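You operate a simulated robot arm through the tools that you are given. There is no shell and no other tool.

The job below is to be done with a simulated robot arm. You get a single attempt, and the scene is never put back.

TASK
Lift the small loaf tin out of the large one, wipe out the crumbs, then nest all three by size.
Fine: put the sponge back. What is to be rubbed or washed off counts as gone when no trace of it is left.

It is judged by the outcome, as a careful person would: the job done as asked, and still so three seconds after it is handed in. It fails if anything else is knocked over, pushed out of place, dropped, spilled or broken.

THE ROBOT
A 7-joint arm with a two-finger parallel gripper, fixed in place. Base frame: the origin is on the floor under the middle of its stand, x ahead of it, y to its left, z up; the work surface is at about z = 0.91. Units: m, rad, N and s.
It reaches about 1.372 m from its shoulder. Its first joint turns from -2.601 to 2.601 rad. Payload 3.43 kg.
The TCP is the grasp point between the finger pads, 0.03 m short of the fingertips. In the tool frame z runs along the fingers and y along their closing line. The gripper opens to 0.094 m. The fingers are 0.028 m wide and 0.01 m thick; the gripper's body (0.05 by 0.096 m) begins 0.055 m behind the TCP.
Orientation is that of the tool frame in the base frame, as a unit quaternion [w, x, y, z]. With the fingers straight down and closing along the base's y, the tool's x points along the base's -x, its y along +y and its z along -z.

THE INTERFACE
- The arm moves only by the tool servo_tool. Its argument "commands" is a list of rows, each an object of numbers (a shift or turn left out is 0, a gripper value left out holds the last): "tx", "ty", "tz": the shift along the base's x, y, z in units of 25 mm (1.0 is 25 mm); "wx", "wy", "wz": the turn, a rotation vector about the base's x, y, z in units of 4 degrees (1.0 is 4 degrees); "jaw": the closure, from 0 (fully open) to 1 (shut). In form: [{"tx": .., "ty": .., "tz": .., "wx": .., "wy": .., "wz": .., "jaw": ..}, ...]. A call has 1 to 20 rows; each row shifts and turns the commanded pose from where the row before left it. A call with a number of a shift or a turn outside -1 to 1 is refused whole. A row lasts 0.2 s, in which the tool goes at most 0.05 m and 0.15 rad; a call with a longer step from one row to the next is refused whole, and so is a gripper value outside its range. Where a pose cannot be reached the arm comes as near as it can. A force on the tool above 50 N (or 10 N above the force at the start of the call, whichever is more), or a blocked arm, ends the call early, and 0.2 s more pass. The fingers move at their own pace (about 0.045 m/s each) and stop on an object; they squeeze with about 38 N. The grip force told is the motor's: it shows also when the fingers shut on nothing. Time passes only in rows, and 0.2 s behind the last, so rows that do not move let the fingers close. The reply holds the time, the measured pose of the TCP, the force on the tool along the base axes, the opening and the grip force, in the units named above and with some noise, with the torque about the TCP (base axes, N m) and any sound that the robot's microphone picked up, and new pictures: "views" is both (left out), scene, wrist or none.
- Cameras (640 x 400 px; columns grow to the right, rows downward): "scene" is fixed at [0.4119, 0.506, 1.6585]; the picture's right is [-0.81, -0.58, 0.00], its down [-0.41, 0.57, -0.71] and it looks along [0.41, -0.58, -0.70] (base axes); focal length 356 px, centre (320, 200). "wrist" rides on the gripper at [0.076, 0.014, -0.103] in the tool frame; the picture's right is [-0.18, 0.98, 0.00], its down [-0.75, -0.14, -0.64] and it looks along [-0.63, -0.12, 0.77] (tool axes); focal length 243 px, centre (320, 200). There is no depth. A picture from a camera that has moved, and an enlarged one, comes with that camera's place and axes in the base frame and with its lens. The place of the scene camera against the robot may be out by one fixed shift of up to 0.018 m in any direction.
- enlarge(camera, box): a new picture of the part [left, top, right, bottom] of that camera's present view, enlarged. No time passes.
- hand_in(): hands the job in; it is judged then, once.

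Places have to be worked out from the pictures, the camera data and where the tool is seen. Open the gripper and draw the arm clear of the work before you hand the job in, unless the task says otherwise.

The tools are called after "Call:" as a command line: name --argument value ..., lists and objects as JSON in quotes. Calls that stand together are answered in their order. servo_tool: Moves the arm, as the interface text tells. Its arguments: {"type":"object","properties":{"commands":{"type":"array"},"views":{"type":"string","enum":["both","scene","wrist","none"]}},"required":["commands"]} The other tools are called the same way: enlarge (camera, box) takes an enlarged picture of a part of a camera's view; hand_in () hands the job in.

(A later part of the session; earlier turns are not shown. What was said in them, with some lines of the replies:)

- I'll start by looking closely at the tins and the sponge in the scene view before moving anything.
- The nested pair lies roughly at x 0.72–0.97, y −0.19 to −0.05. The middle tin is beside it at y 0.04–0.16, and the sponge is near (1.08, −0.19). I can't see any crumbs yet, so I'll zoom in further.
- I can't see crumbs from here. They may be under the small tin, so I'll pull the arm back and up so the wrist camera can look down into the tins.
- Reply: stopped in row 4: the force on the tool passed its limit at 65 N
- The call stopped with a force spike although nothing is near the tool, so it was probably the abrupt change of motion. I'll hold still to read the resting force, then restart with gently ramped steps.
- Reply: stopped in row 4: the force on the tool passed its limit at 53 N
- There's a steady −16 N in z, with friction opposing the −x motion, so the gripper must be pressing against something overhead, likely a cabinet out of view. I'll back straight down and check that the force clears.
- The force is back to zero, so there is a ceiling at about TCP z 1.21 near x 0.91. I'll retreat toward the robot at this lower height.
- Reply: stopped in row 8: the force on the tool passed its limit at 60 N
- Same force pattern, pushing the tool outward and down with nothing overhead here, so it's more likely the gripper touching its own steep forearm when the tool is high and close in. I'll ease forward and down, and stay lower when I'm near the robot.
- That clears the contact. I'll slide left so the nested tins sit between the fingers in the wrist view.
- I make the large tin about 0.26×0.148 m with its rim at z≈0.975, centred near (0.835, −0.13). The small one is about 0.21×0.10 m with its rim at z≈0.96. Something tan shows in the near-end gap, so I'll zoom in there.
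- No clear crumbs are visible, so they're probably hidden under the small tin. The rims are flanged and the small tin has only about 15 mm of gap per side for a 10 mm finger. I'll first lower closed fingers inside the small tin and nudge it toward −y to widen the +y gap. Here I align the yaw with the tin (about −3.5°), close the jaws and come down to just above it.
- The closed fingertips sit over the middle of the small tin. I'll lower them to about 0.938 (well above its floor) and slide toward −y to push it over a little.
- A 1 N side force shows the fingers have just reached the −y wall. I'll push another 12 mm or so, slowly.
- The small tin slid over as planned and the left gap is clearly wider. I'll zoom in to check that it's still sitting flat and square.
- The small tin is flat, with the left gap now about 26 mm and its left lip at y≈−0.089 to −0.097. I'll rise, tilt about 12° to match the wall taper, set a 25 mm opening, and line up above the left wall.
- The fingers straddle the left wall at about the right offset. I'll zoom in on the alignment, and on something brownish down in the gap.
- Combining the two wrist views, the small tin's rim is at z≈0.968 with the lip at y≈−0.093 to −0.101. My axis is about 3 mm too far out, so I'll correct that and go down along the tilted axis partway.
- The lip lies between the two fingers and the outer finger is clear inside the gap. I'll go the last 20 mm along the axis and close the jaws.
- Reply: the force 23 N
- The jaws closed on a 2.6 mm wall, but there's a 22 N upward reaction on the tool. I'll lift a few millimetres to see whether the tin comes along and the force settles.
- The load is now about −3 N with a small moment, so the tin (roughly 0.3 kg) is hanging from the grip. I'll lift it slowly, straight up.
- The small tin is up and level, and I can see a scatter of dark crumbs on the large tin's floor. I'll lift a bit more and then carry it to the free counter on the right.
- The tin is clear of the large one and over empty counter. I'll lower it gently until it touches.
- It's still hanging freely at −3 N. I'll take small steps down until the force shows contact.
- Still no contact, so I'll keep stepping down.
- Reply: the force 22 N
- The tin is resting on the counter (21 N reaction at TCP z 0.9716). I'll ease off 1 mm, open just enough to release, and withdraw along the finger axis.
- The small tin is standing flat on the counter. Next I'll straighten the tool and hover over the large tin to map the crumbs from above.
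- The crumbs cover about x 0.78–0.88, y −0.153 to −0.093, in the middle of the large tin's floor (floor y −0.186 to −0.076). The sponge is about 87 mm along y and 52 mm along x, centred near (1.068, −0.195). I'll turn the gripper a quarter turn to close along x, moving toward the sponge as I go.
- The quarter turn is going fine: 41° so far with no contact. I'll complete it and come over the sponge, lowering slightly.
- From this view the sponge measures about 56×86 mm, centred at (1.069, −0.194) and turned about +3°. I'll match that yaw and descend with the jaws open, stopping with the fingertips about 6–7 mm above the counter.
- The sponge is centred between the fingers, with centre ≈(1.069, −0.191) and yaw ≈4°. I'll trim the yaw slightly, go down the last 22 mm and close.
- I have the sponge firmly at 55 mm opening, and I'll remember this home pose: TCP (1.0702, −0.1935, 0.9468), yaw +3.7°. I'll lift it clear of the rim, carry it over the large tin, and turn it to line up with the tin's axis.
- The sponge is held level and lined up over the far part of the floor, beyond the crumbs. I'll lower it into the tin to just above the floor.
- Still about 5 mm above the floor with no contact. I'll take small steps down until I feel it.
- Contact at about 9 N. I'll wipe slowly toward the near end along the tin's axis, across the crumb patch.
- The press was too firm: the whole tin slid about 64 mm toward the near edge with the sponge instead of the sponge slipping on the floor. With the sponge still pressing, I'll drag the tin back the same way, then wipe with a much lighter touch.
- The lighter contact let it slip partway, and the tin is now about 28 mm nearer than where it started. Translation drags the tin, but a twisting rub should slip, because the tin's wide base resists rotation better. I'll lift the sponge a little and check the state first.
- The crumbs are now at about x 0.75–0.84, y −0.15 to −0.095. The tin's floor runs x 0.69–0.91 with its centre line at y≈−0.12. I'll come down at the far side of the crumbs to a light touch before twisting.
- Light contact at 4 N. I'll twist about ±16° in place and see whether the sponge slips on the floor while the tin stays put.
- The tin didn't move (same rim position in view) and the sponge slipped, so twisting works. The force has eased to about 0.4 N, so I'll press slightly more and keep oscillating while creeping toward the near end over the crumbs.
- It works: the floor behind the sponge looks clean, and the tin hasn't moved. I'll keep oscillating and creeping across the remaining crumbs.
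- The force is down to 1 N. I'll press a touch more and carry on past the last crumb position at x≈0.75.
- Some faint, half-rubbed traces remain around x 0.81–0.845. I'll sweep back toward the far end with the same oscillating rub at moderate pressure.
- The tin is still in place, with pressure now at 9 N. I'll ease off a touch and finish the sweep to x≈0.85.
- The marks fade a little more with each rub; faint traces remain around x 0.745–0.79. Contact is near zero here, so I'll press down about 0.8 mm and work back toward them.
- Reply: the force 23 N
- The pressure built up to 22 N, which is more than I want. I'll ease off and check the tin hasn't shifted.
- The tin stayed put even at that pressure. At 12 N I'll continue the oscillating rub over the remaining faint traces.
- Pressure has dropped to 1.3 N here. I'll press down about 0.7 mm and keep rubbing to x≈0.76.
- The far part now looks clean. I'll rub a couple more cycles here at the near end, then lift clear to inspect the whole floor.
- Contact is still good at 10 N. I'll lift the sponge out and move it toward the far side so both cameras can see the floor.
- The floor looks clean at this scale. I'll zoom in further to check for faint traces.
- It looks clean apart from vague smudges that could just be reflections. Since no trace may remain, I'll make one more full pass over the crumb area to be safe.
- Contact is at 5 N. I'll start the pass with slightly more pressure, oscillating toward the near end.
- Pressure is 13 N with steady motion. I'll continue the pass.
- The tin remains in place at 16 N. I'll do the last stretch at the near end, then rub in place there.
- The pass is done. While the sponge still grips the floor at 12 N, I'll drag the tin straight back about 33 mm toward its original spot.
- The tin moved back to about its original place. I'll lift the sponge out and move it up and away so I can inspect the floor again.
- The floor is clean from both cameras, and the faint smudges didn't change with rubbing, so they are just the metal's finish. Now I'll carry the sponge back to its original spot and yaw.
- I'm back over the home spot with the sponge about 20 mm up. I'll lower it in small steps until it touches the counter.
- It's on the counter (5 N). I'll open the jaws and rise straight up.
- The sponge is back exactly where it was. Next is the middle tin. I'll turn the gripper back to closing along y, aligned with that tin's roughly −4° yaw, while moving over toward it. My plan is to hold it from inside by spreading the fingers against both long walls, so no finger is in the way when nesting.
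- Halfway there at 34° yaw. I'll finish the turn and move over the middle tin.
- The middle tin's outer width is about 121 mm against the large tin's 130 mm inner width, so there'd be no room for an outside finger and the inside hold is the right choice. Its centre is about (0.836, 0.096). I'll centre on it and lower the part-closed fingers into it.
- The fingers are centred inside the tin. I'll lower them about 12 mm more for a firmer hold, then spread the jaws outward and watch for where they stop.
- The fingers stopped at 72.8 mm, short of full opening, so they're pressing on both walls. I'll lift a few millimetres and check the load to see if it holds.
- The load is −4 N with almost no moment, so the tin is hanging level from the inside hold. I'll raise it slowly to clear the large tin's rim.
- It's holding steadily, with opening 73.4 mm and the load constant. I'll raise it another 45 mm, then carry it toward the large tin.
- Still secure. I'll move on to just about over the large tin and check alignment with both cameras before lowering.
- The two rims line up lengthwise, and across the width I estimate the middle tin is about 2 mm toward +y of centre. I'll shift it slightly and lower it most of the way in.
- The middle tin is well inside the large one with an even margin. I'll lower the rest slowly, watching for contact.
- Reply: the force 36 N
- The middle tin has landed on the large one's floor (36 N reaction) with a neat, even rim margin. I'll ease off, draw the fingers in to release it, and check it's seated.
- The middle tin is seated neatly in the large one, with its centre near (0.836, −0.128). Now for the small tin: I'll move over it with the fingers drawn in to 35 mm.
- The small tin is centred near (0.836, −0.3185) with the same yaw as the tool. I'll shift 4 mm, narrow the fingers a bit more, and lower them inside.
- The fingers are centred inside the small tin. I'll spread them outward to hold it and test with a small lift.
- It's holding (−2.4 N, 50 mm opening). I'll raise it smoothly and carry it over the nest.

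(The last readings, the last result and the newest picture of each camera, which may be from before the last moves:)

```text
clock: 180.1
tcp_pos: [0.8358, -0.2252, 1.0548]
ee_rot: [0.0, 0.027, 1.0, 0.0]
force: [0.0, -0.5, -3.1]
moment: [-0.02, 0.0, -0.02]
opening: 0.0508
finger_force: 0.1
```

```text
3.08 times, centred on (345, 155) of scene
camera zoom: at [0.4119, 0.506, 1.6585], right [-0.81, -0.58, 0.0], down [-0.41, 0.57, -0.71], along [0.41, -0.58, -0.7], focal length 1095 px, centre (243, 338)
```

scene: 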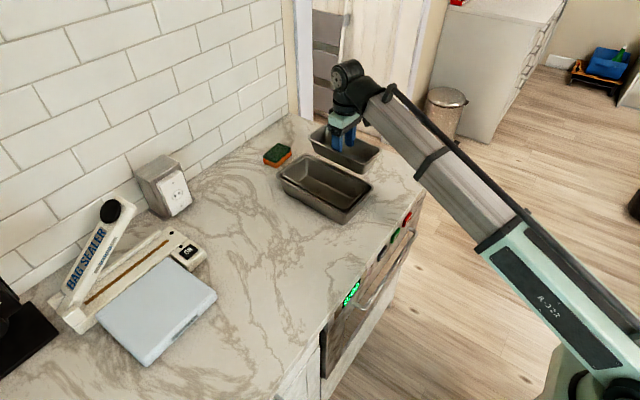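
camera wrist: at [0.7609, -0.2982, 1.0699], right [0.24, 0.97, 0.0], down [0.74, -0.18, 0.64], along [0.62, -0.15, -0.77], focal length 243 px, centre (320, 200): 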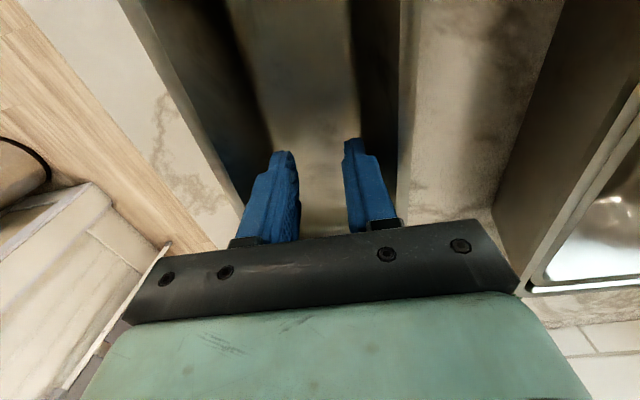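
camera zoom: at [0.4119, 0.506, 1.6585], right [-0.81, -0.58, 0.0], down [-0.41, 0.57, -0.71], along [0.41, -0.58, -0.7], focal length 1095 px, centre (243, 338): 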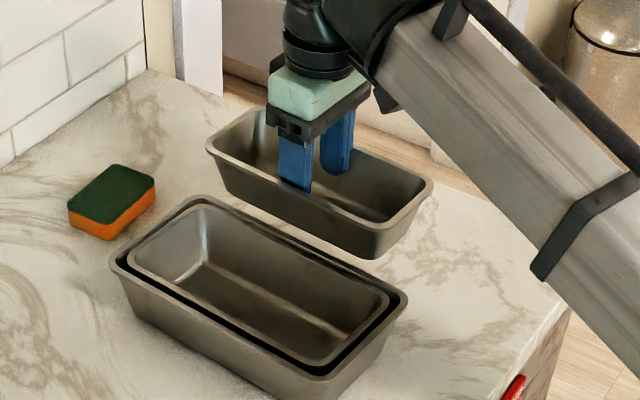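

Still secure and well above the rims. I'll continue to directly above the middle tin.

Call:
servo_tool --commands '[{"ty": 0.2}, {"ty": 0.4}, {"ty": 0.55}, {"ty": 0.65}, {"ty": 0.65}, {"ty": 0.6}, {"ty": 0.45}, {"ty": 0.25}, {"ty": 0.1}, {}]'

Call:
enlarge --camera "scene" --box '[260, 120, 390, 230]'

Call:
enlarge --camera "wrist" --box '[80, 0, 560, 250]'

```text
clock: 182.3
tcp_pos: [0.8346, -0.128, 1.0545]
ee_rot: [0.0, 0.027, 1.0, 0.0]
force: [0.1, 0.2, -3.1]
moment: [-0.03, 0.0, -0.03]
opening: 0.051
finger_force: 0.1
camera wrist: at [0.76, -0.111, 1.1575], right [0.24, 0.97, 0.0], down [0.74, -0.18, 0.64], along [0.62, -0.15, -0.77], focal length 243 px, centre (320, 200)
```

scene: 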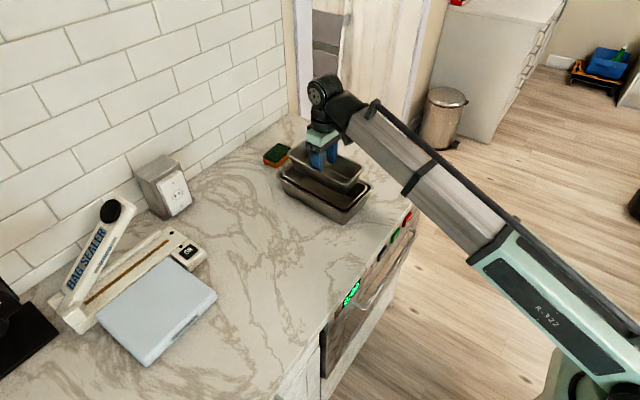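
wrist: 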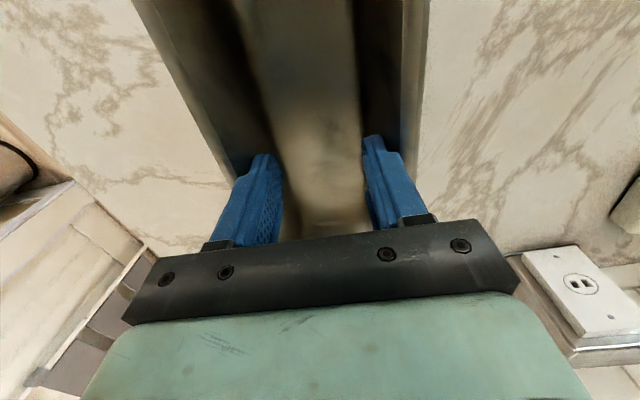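

```text
3.64 times, centred on (325, 175) of scene
camera zoom: at [0.4119, 0.506, 1.6585], right [-0.81, -0.58, 0.0], down [-0.41, 0.57, -0.71], along [0.41, -0.58, -0.7], focal length 1294 px, centre (302, 291)
```

zoom: 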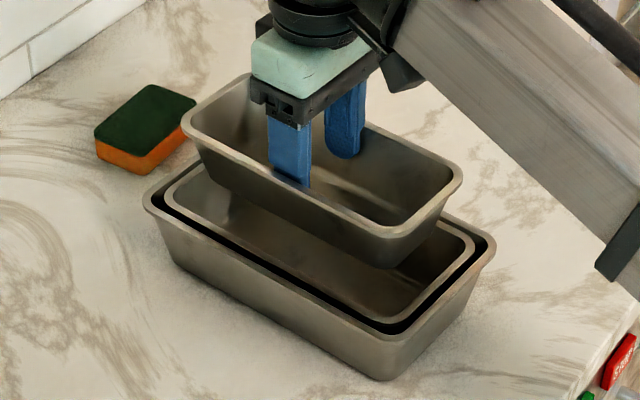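

```text
1.33 times, centred on (320, 125) of wrist
camera zoom: at [0.76, -0.111, 1.1575], right [0.24, 0.97, 0.0], down [0.74, -0.18, 0.64], along [0.62, -0.15, -0.77], focal length 324 px, centre (320, 300)
```

zoom: 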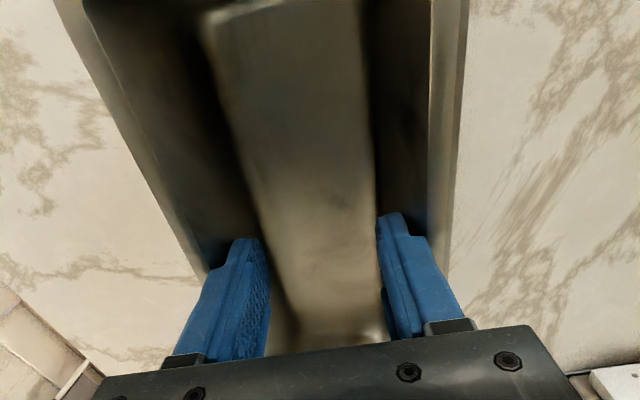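

Alignment looks good in both views. I'll lower it most of the way and look again.

Call:
servo_tool --commands '[{"tz": -0.2}, {"tz": -0.35}, {"tz": -0.45}, {"tz": -0.4}, {"tz": -0.3}, {"tz": -0.2}, {"tz": -0.1}, {}]'

Call:
enlarge --camera "scene" --box '[260, 130, 390, 230]'

Call:
enlarge --camera "wrist" --box '[80, 0, 560, 250]'

```text
clock: 184.1
tcp_pos: [0.8347, -0.1291, 1.0046]
ee_rot: [0.001, 0.027, 1.0, 0.0]
force: [-0.7, -0.1, -2.8]
moment: [0.0, -0.01, 0.02]
opening: 0.0513
finger_force: 0.0
camera wrist: at [0.7601, -0.1107, 1.1075], right [0.24, 0.97, 0.0], down [0.74, -0.18, 0.64], along [0.62, -0.15, -0.77], focal length 243 px, centre (320, 200)
```

scene: 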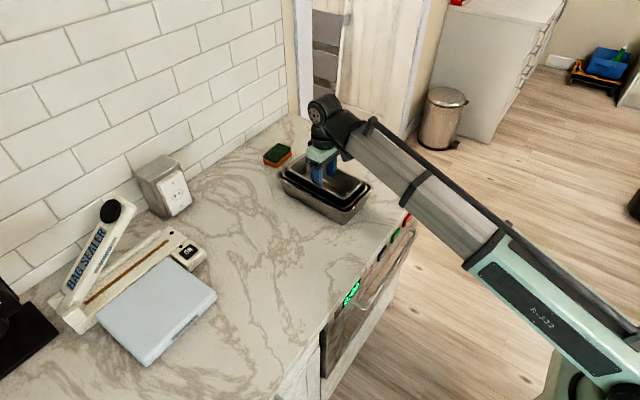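
wrist: 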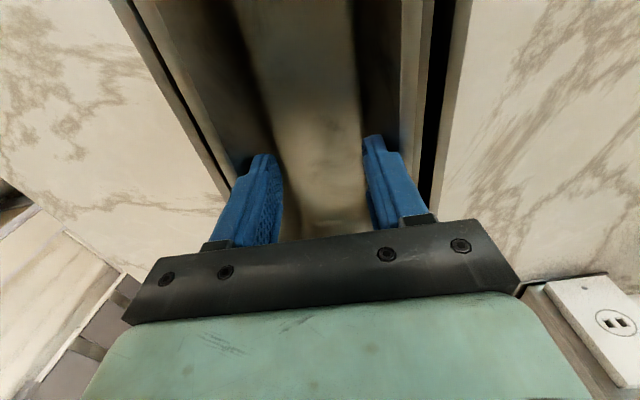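

```text
4.00 times, centred on (325, 180) of scene
camera zoom: at [0.4119, 0.506, 1.6585], right [-0.81, -0.58, 0.0], down [-0.41, 0.57, -0.71], along [0.41, -0.58, -0.7], focal length 1424 px, centre (300, 280)
```

zoom: 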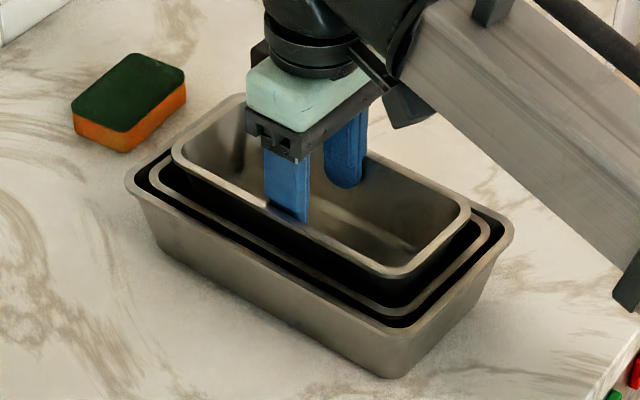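

```text
1.33 times, centred on (320, 125) of wrist
camera zoom: at [0.7601, -0.1107, 1.1075], right [0.24, 0.97, 0.0], down [0.74, -0.18, 0.64], along [0.62, -0.15, -0.77], focal length 324 px, centre (320, 300)
```

zoom: 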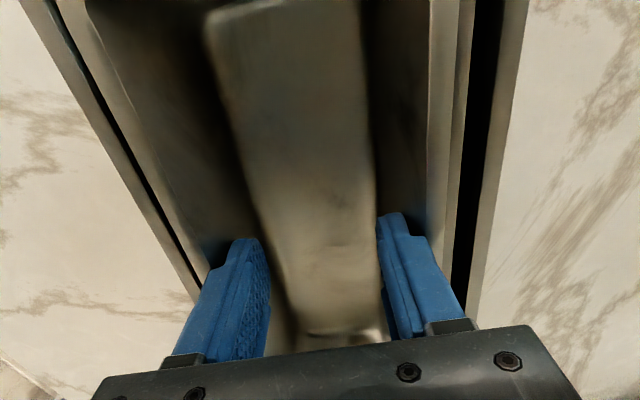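

The small tin is nested in line with the others. I'll lower the last 30 mm slowly and feel for the floor.

Call:
servo_tool --commands '[{"tz": -0.2}, {"tz": -0.25}, {"tz": -0.2}, {"tz": -0.12}, {"tz": -0.08}, {}]' --views "none"

```text
clock: 185.5
tcp_pos: [0.8361, -0.1294, 0.9835]
ee_rot: [0.0, 0.027, 1.0, 0.0]
force: [-0.1, 0.1, -2.8]
moment: [0.02, 0.01, -0.01]
opening: 0.0518
finger_force: 0.2
```

Call:
servo_tool --commands '[{"tz": -0.08}, {"tz": -0.06}, {"tz": -0.05}, {}]' --views "none"

```text
clock: 186.5
tcp_pos: [0.8351, -0.1291, 0.9803]
ee_rot: [0.002, 0.028, 1.0, 0.0]
force: [2.6, 1.1, 30.3]
moment: [0.05, -0.05, -0.06]
opening: 0.052
finger_force: 0.1
```

Contact at 30 N. I'll check the view to confirm it's sitting down properly rather than caught on a rim.

Call:
servo_tool --commands '[{"tz": 0.06}, {}]'

Call:
enlarge --camera "scene" --box '[265, 135, 385, 225]'

Call:
enlarge --camera "wrist" --box '[80, 0, 560, 250]'

```text
clock: 187.1
tcp_pos: [0.8345, -0.1289, 0.9808]
ee_rot: [0.001, 0.027, 1.0, 0.001]
force: [5.6, 4.3, 20.6]
moment: [0.09, -0.17, -0.02]
opening: 0.0519
finger_force: 0.1
camera wrist: at [0.7602, -0.1105, 1.0834], right [0.24, 0.97, 0.0], down [0.74, -0.18, 0.64], along [0.63, -0.15, -0.77], focal length 243 px, centre (320, 200)
```

scene: 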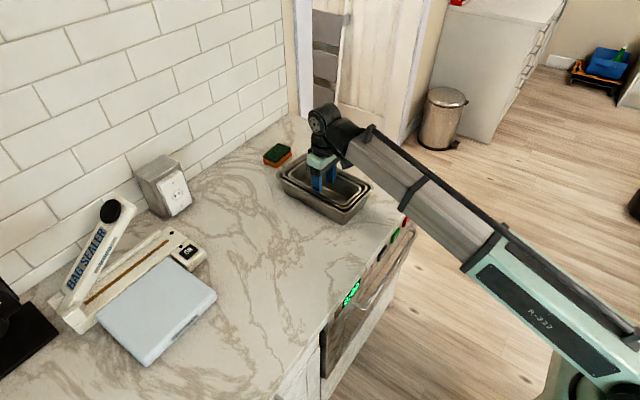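
wrist: 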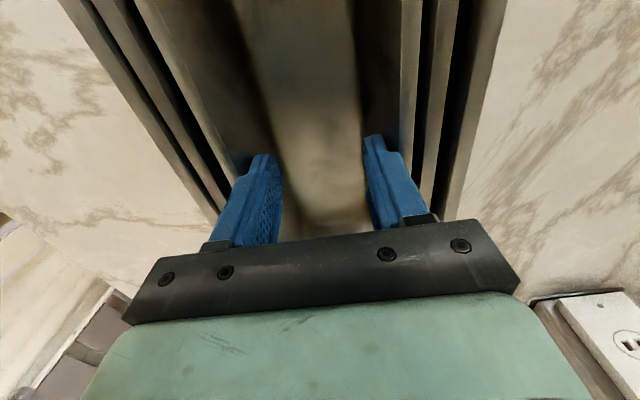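

```text
4.44 times, centred on (325, 180) of scene
camera zoom: at [0.4119, 0.506, 1.6585], right [-0.81, -0.58, 0.0], down [-0.41, 0.57, -0.71], along [0.41, -0.58, -0.7], focal length 1582 px, centre (298, 289)
```

zoom: 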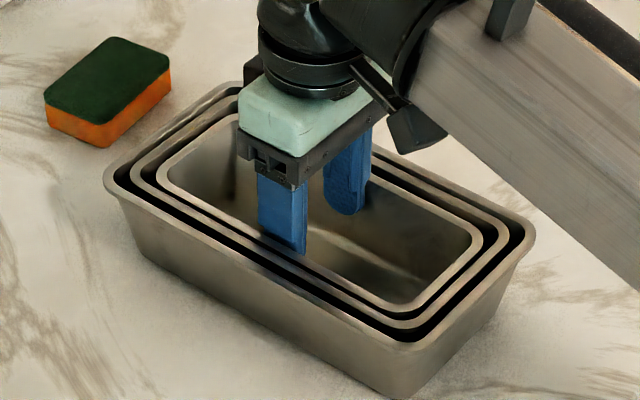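

```text
1.33 times, centred on (320, 125) of wrist
camera zoom: at [0.7602, -0.1105, 1.0834], right [0.24, 0.97, 0.0], down [0.74, -0.18, 0.64], along [0.63, -0.15, -0.77], focal length 324 px, centre (320, 300)
```

zoom: 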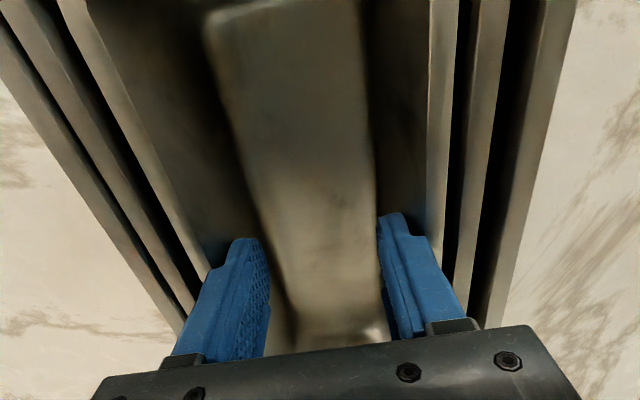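

All three rims are nested evenly and the small tin is seated. I'll ease the pressure, draw the fingers in to release, and rise out.

Call:
servo_tool --commands '[{"tz": 0.04}, {"jaw": 0.55}, {"jaw": 0.66}, {"jaw": 0.66}, {"tz": 0.2}, {"tz": 0.5}, {"tz": 0.8}, {"tz": 0.9}, {"tz": 0.8}, {"tz": 0.5}, {"tz": 0.2}, {}]'

Call:
enlarge --camera "scene" --box '[260, 130, 390, 230]'

Call:
enlarge --camera "wrist" --box '[120, 0, 520, 250]'

```text
clock: 189.7
tcp_pos: [0.8366, -0.1286, 1.0781]
ee_rot: [0.001, 0.027, 1.0, -0.001]
force: [-0.3, -0.5, 0.0]
moment: [0.03, 0.0, 0.0]
opening: 0.0319
finger_force: 0.1
camera wrist: at [0.7608, -0.1103, 1.1817], right [0.24, 0.97, 0.0], down [0.74, -0.18, 0.64], along [0.62, -0.15, -0.77], focal length 243 px, centre (320, 200)
```

scene: 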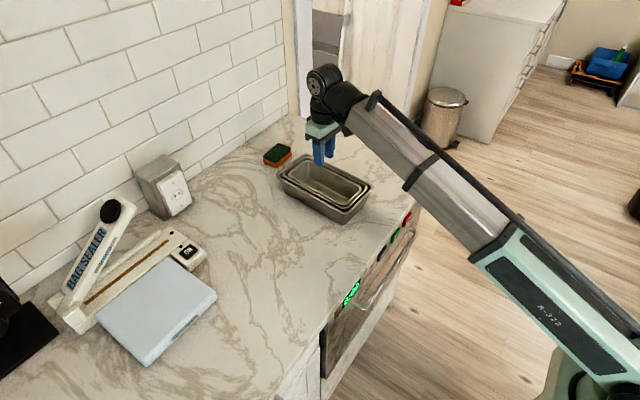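
wrist: 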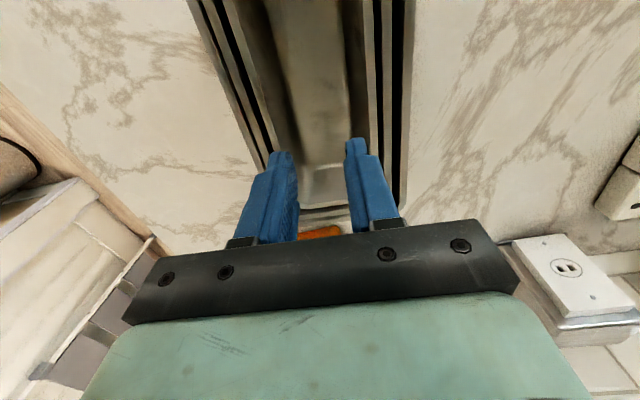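

```text
4.00 times, centred on (325, 180) of scene
camera zoom: at [0.4119, 0.506, 1.6585], right [-0.81, -0.58, 0.0], down [-0.41, 0.57, -0.71], along [0.41, -0.58, -0.7], focal length 1424 px, centre (300, 280)
```

zoom: 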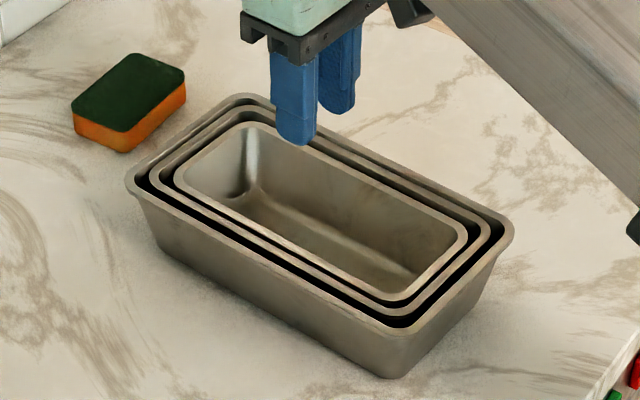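

```text
1.60 times, centred on (320, 125) of wrist
camera zoom: at [0.7608, -0.1103, 1.1817], right [0.24, 0.97, 0.0], down [0.74, -0.18, 0.64], along [0.62, -0.15, -0.77], focal length 388 px, centre (320, 320)
```

zoom: 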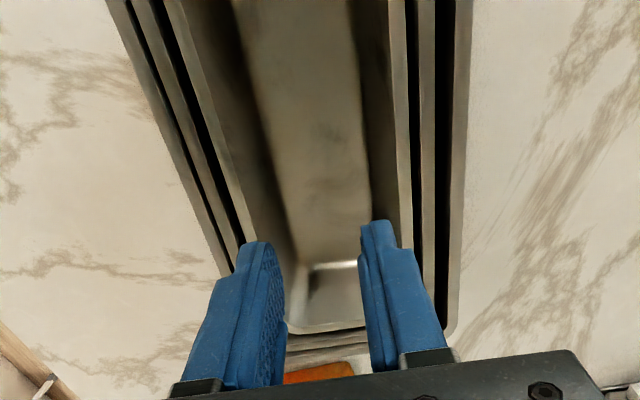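

All three tins are nested by size and steady, the sponge is back, and the arm is free. I'll open the gripper and retreat to near the starting position, clear of the work.

Call:
servo_tool --commands '[{"tx": 0.1, "ty": -0.2, "jaw": 0}, {"tx": 0.25, "ty": -0.5}, {"tx": 0.4, "ty": -0.8}, {"tx": 0.4, "ty": -0.8}, {"tx": 0.45, "ty": -0.9}, {"tx": 0.45, "ty": -0.9, "tz": 0.1}, {"tx": 0.45, "ty": -0.9, "tz": 0.3}, {"tx": 0.45, "ty": -0.9, "tz": 0.5}, {"tx": 0.4, "ty": -0.8, "tz": 0.5}, {"tx": 0.3, "ty": -0.6, "tz": 0.5}, {"tx": 0.2, "ty": -0.4, "tz": 0.5}, {"tz": 0.4}, {"tz": 0.2}, {}, {}]'

Call:
enlarge --camera "scene" --box '[240, 120, 400, 240]'

```text
clock: 192.9
tcp_pos: [0.9319, -0.3202, 1.1542]
ee_rot: [-0.001, 0.027, 1.0, 0.0]
force: [-0.4, 0.6, 0.0]
moment: [0.0, -0.03, -0.02]
opening: 0.0941
finger_force: 0.1
camera wrist: at [0.8559, -0.3025, 1.2571], right [0.24, 0.97, 0.0], down [0.74, -0.18, 0.64], along [0.62, -0.15, -0.77], focal length 243 px, centre (320, 200)
```

scene: 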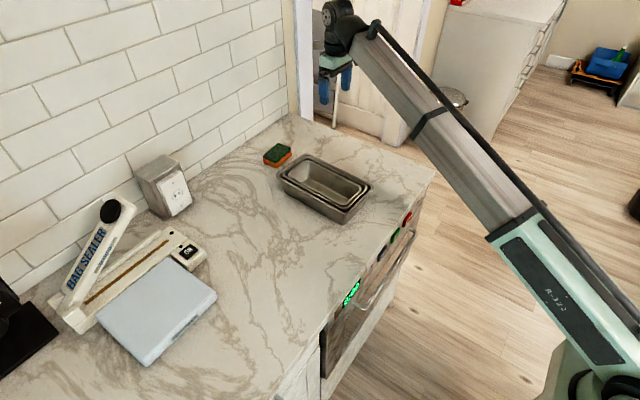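
wrist: 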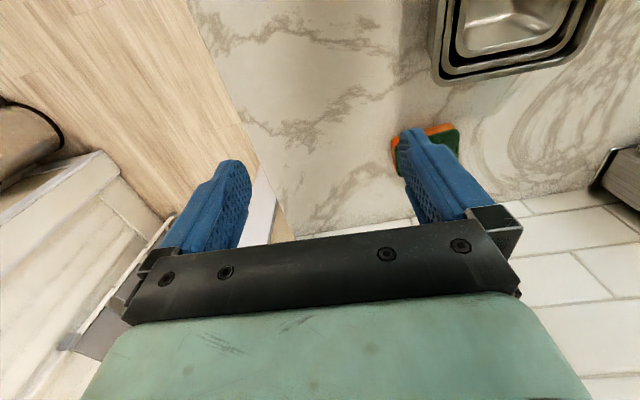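

```text
3.33 times, centred on (320, 180) of scene
camera zoom: at [0.4119, 0.506, 1.6585], right [-0.81, -0.58, 0.0], down [-0.41, 0.57, -0.71], along [0.41, -0.58, -0.7], focal length 1186 px, centre (320, 267)
```

zoom: 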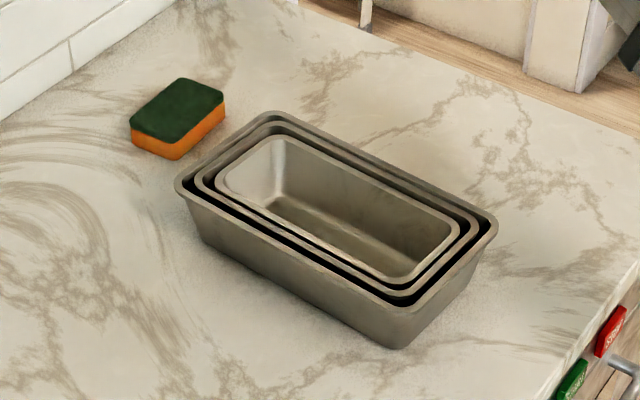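

The final views show the small tin inside the middle one inside the large one, the sponge back in its place, and nothing else disturbed. The gripper is open and the arm is clear, so I'm handing in.

Call:
hand_in

```text
The job is handed in.
```

The three loaf tins are nested by size, the crumbs are wiped out of the large one, and the sponge is back where it started. I've handed the job in, but I haven't seen the verdict.

- **Wiping:** My first wipe pressed too hard and slid the large tin about 64 mm toward the front of the counter. I switched to a twisting rub that left it in place, then dragged it back to within a few millimetres of where it began.
- **Crumbs:** After several passes no crumbs showed in either camera. A few faint smudges remain on the metal. Rubbing didn't change them, so I took them for the finish.
- **Early stops:** Two moves near the start stopped on the force limit, most likely because the gripper touched the robot's own forearm. After that I kept the tool lower when working close in, and nothing was disturbed.

The gripper is open and the arm is clear of the work.
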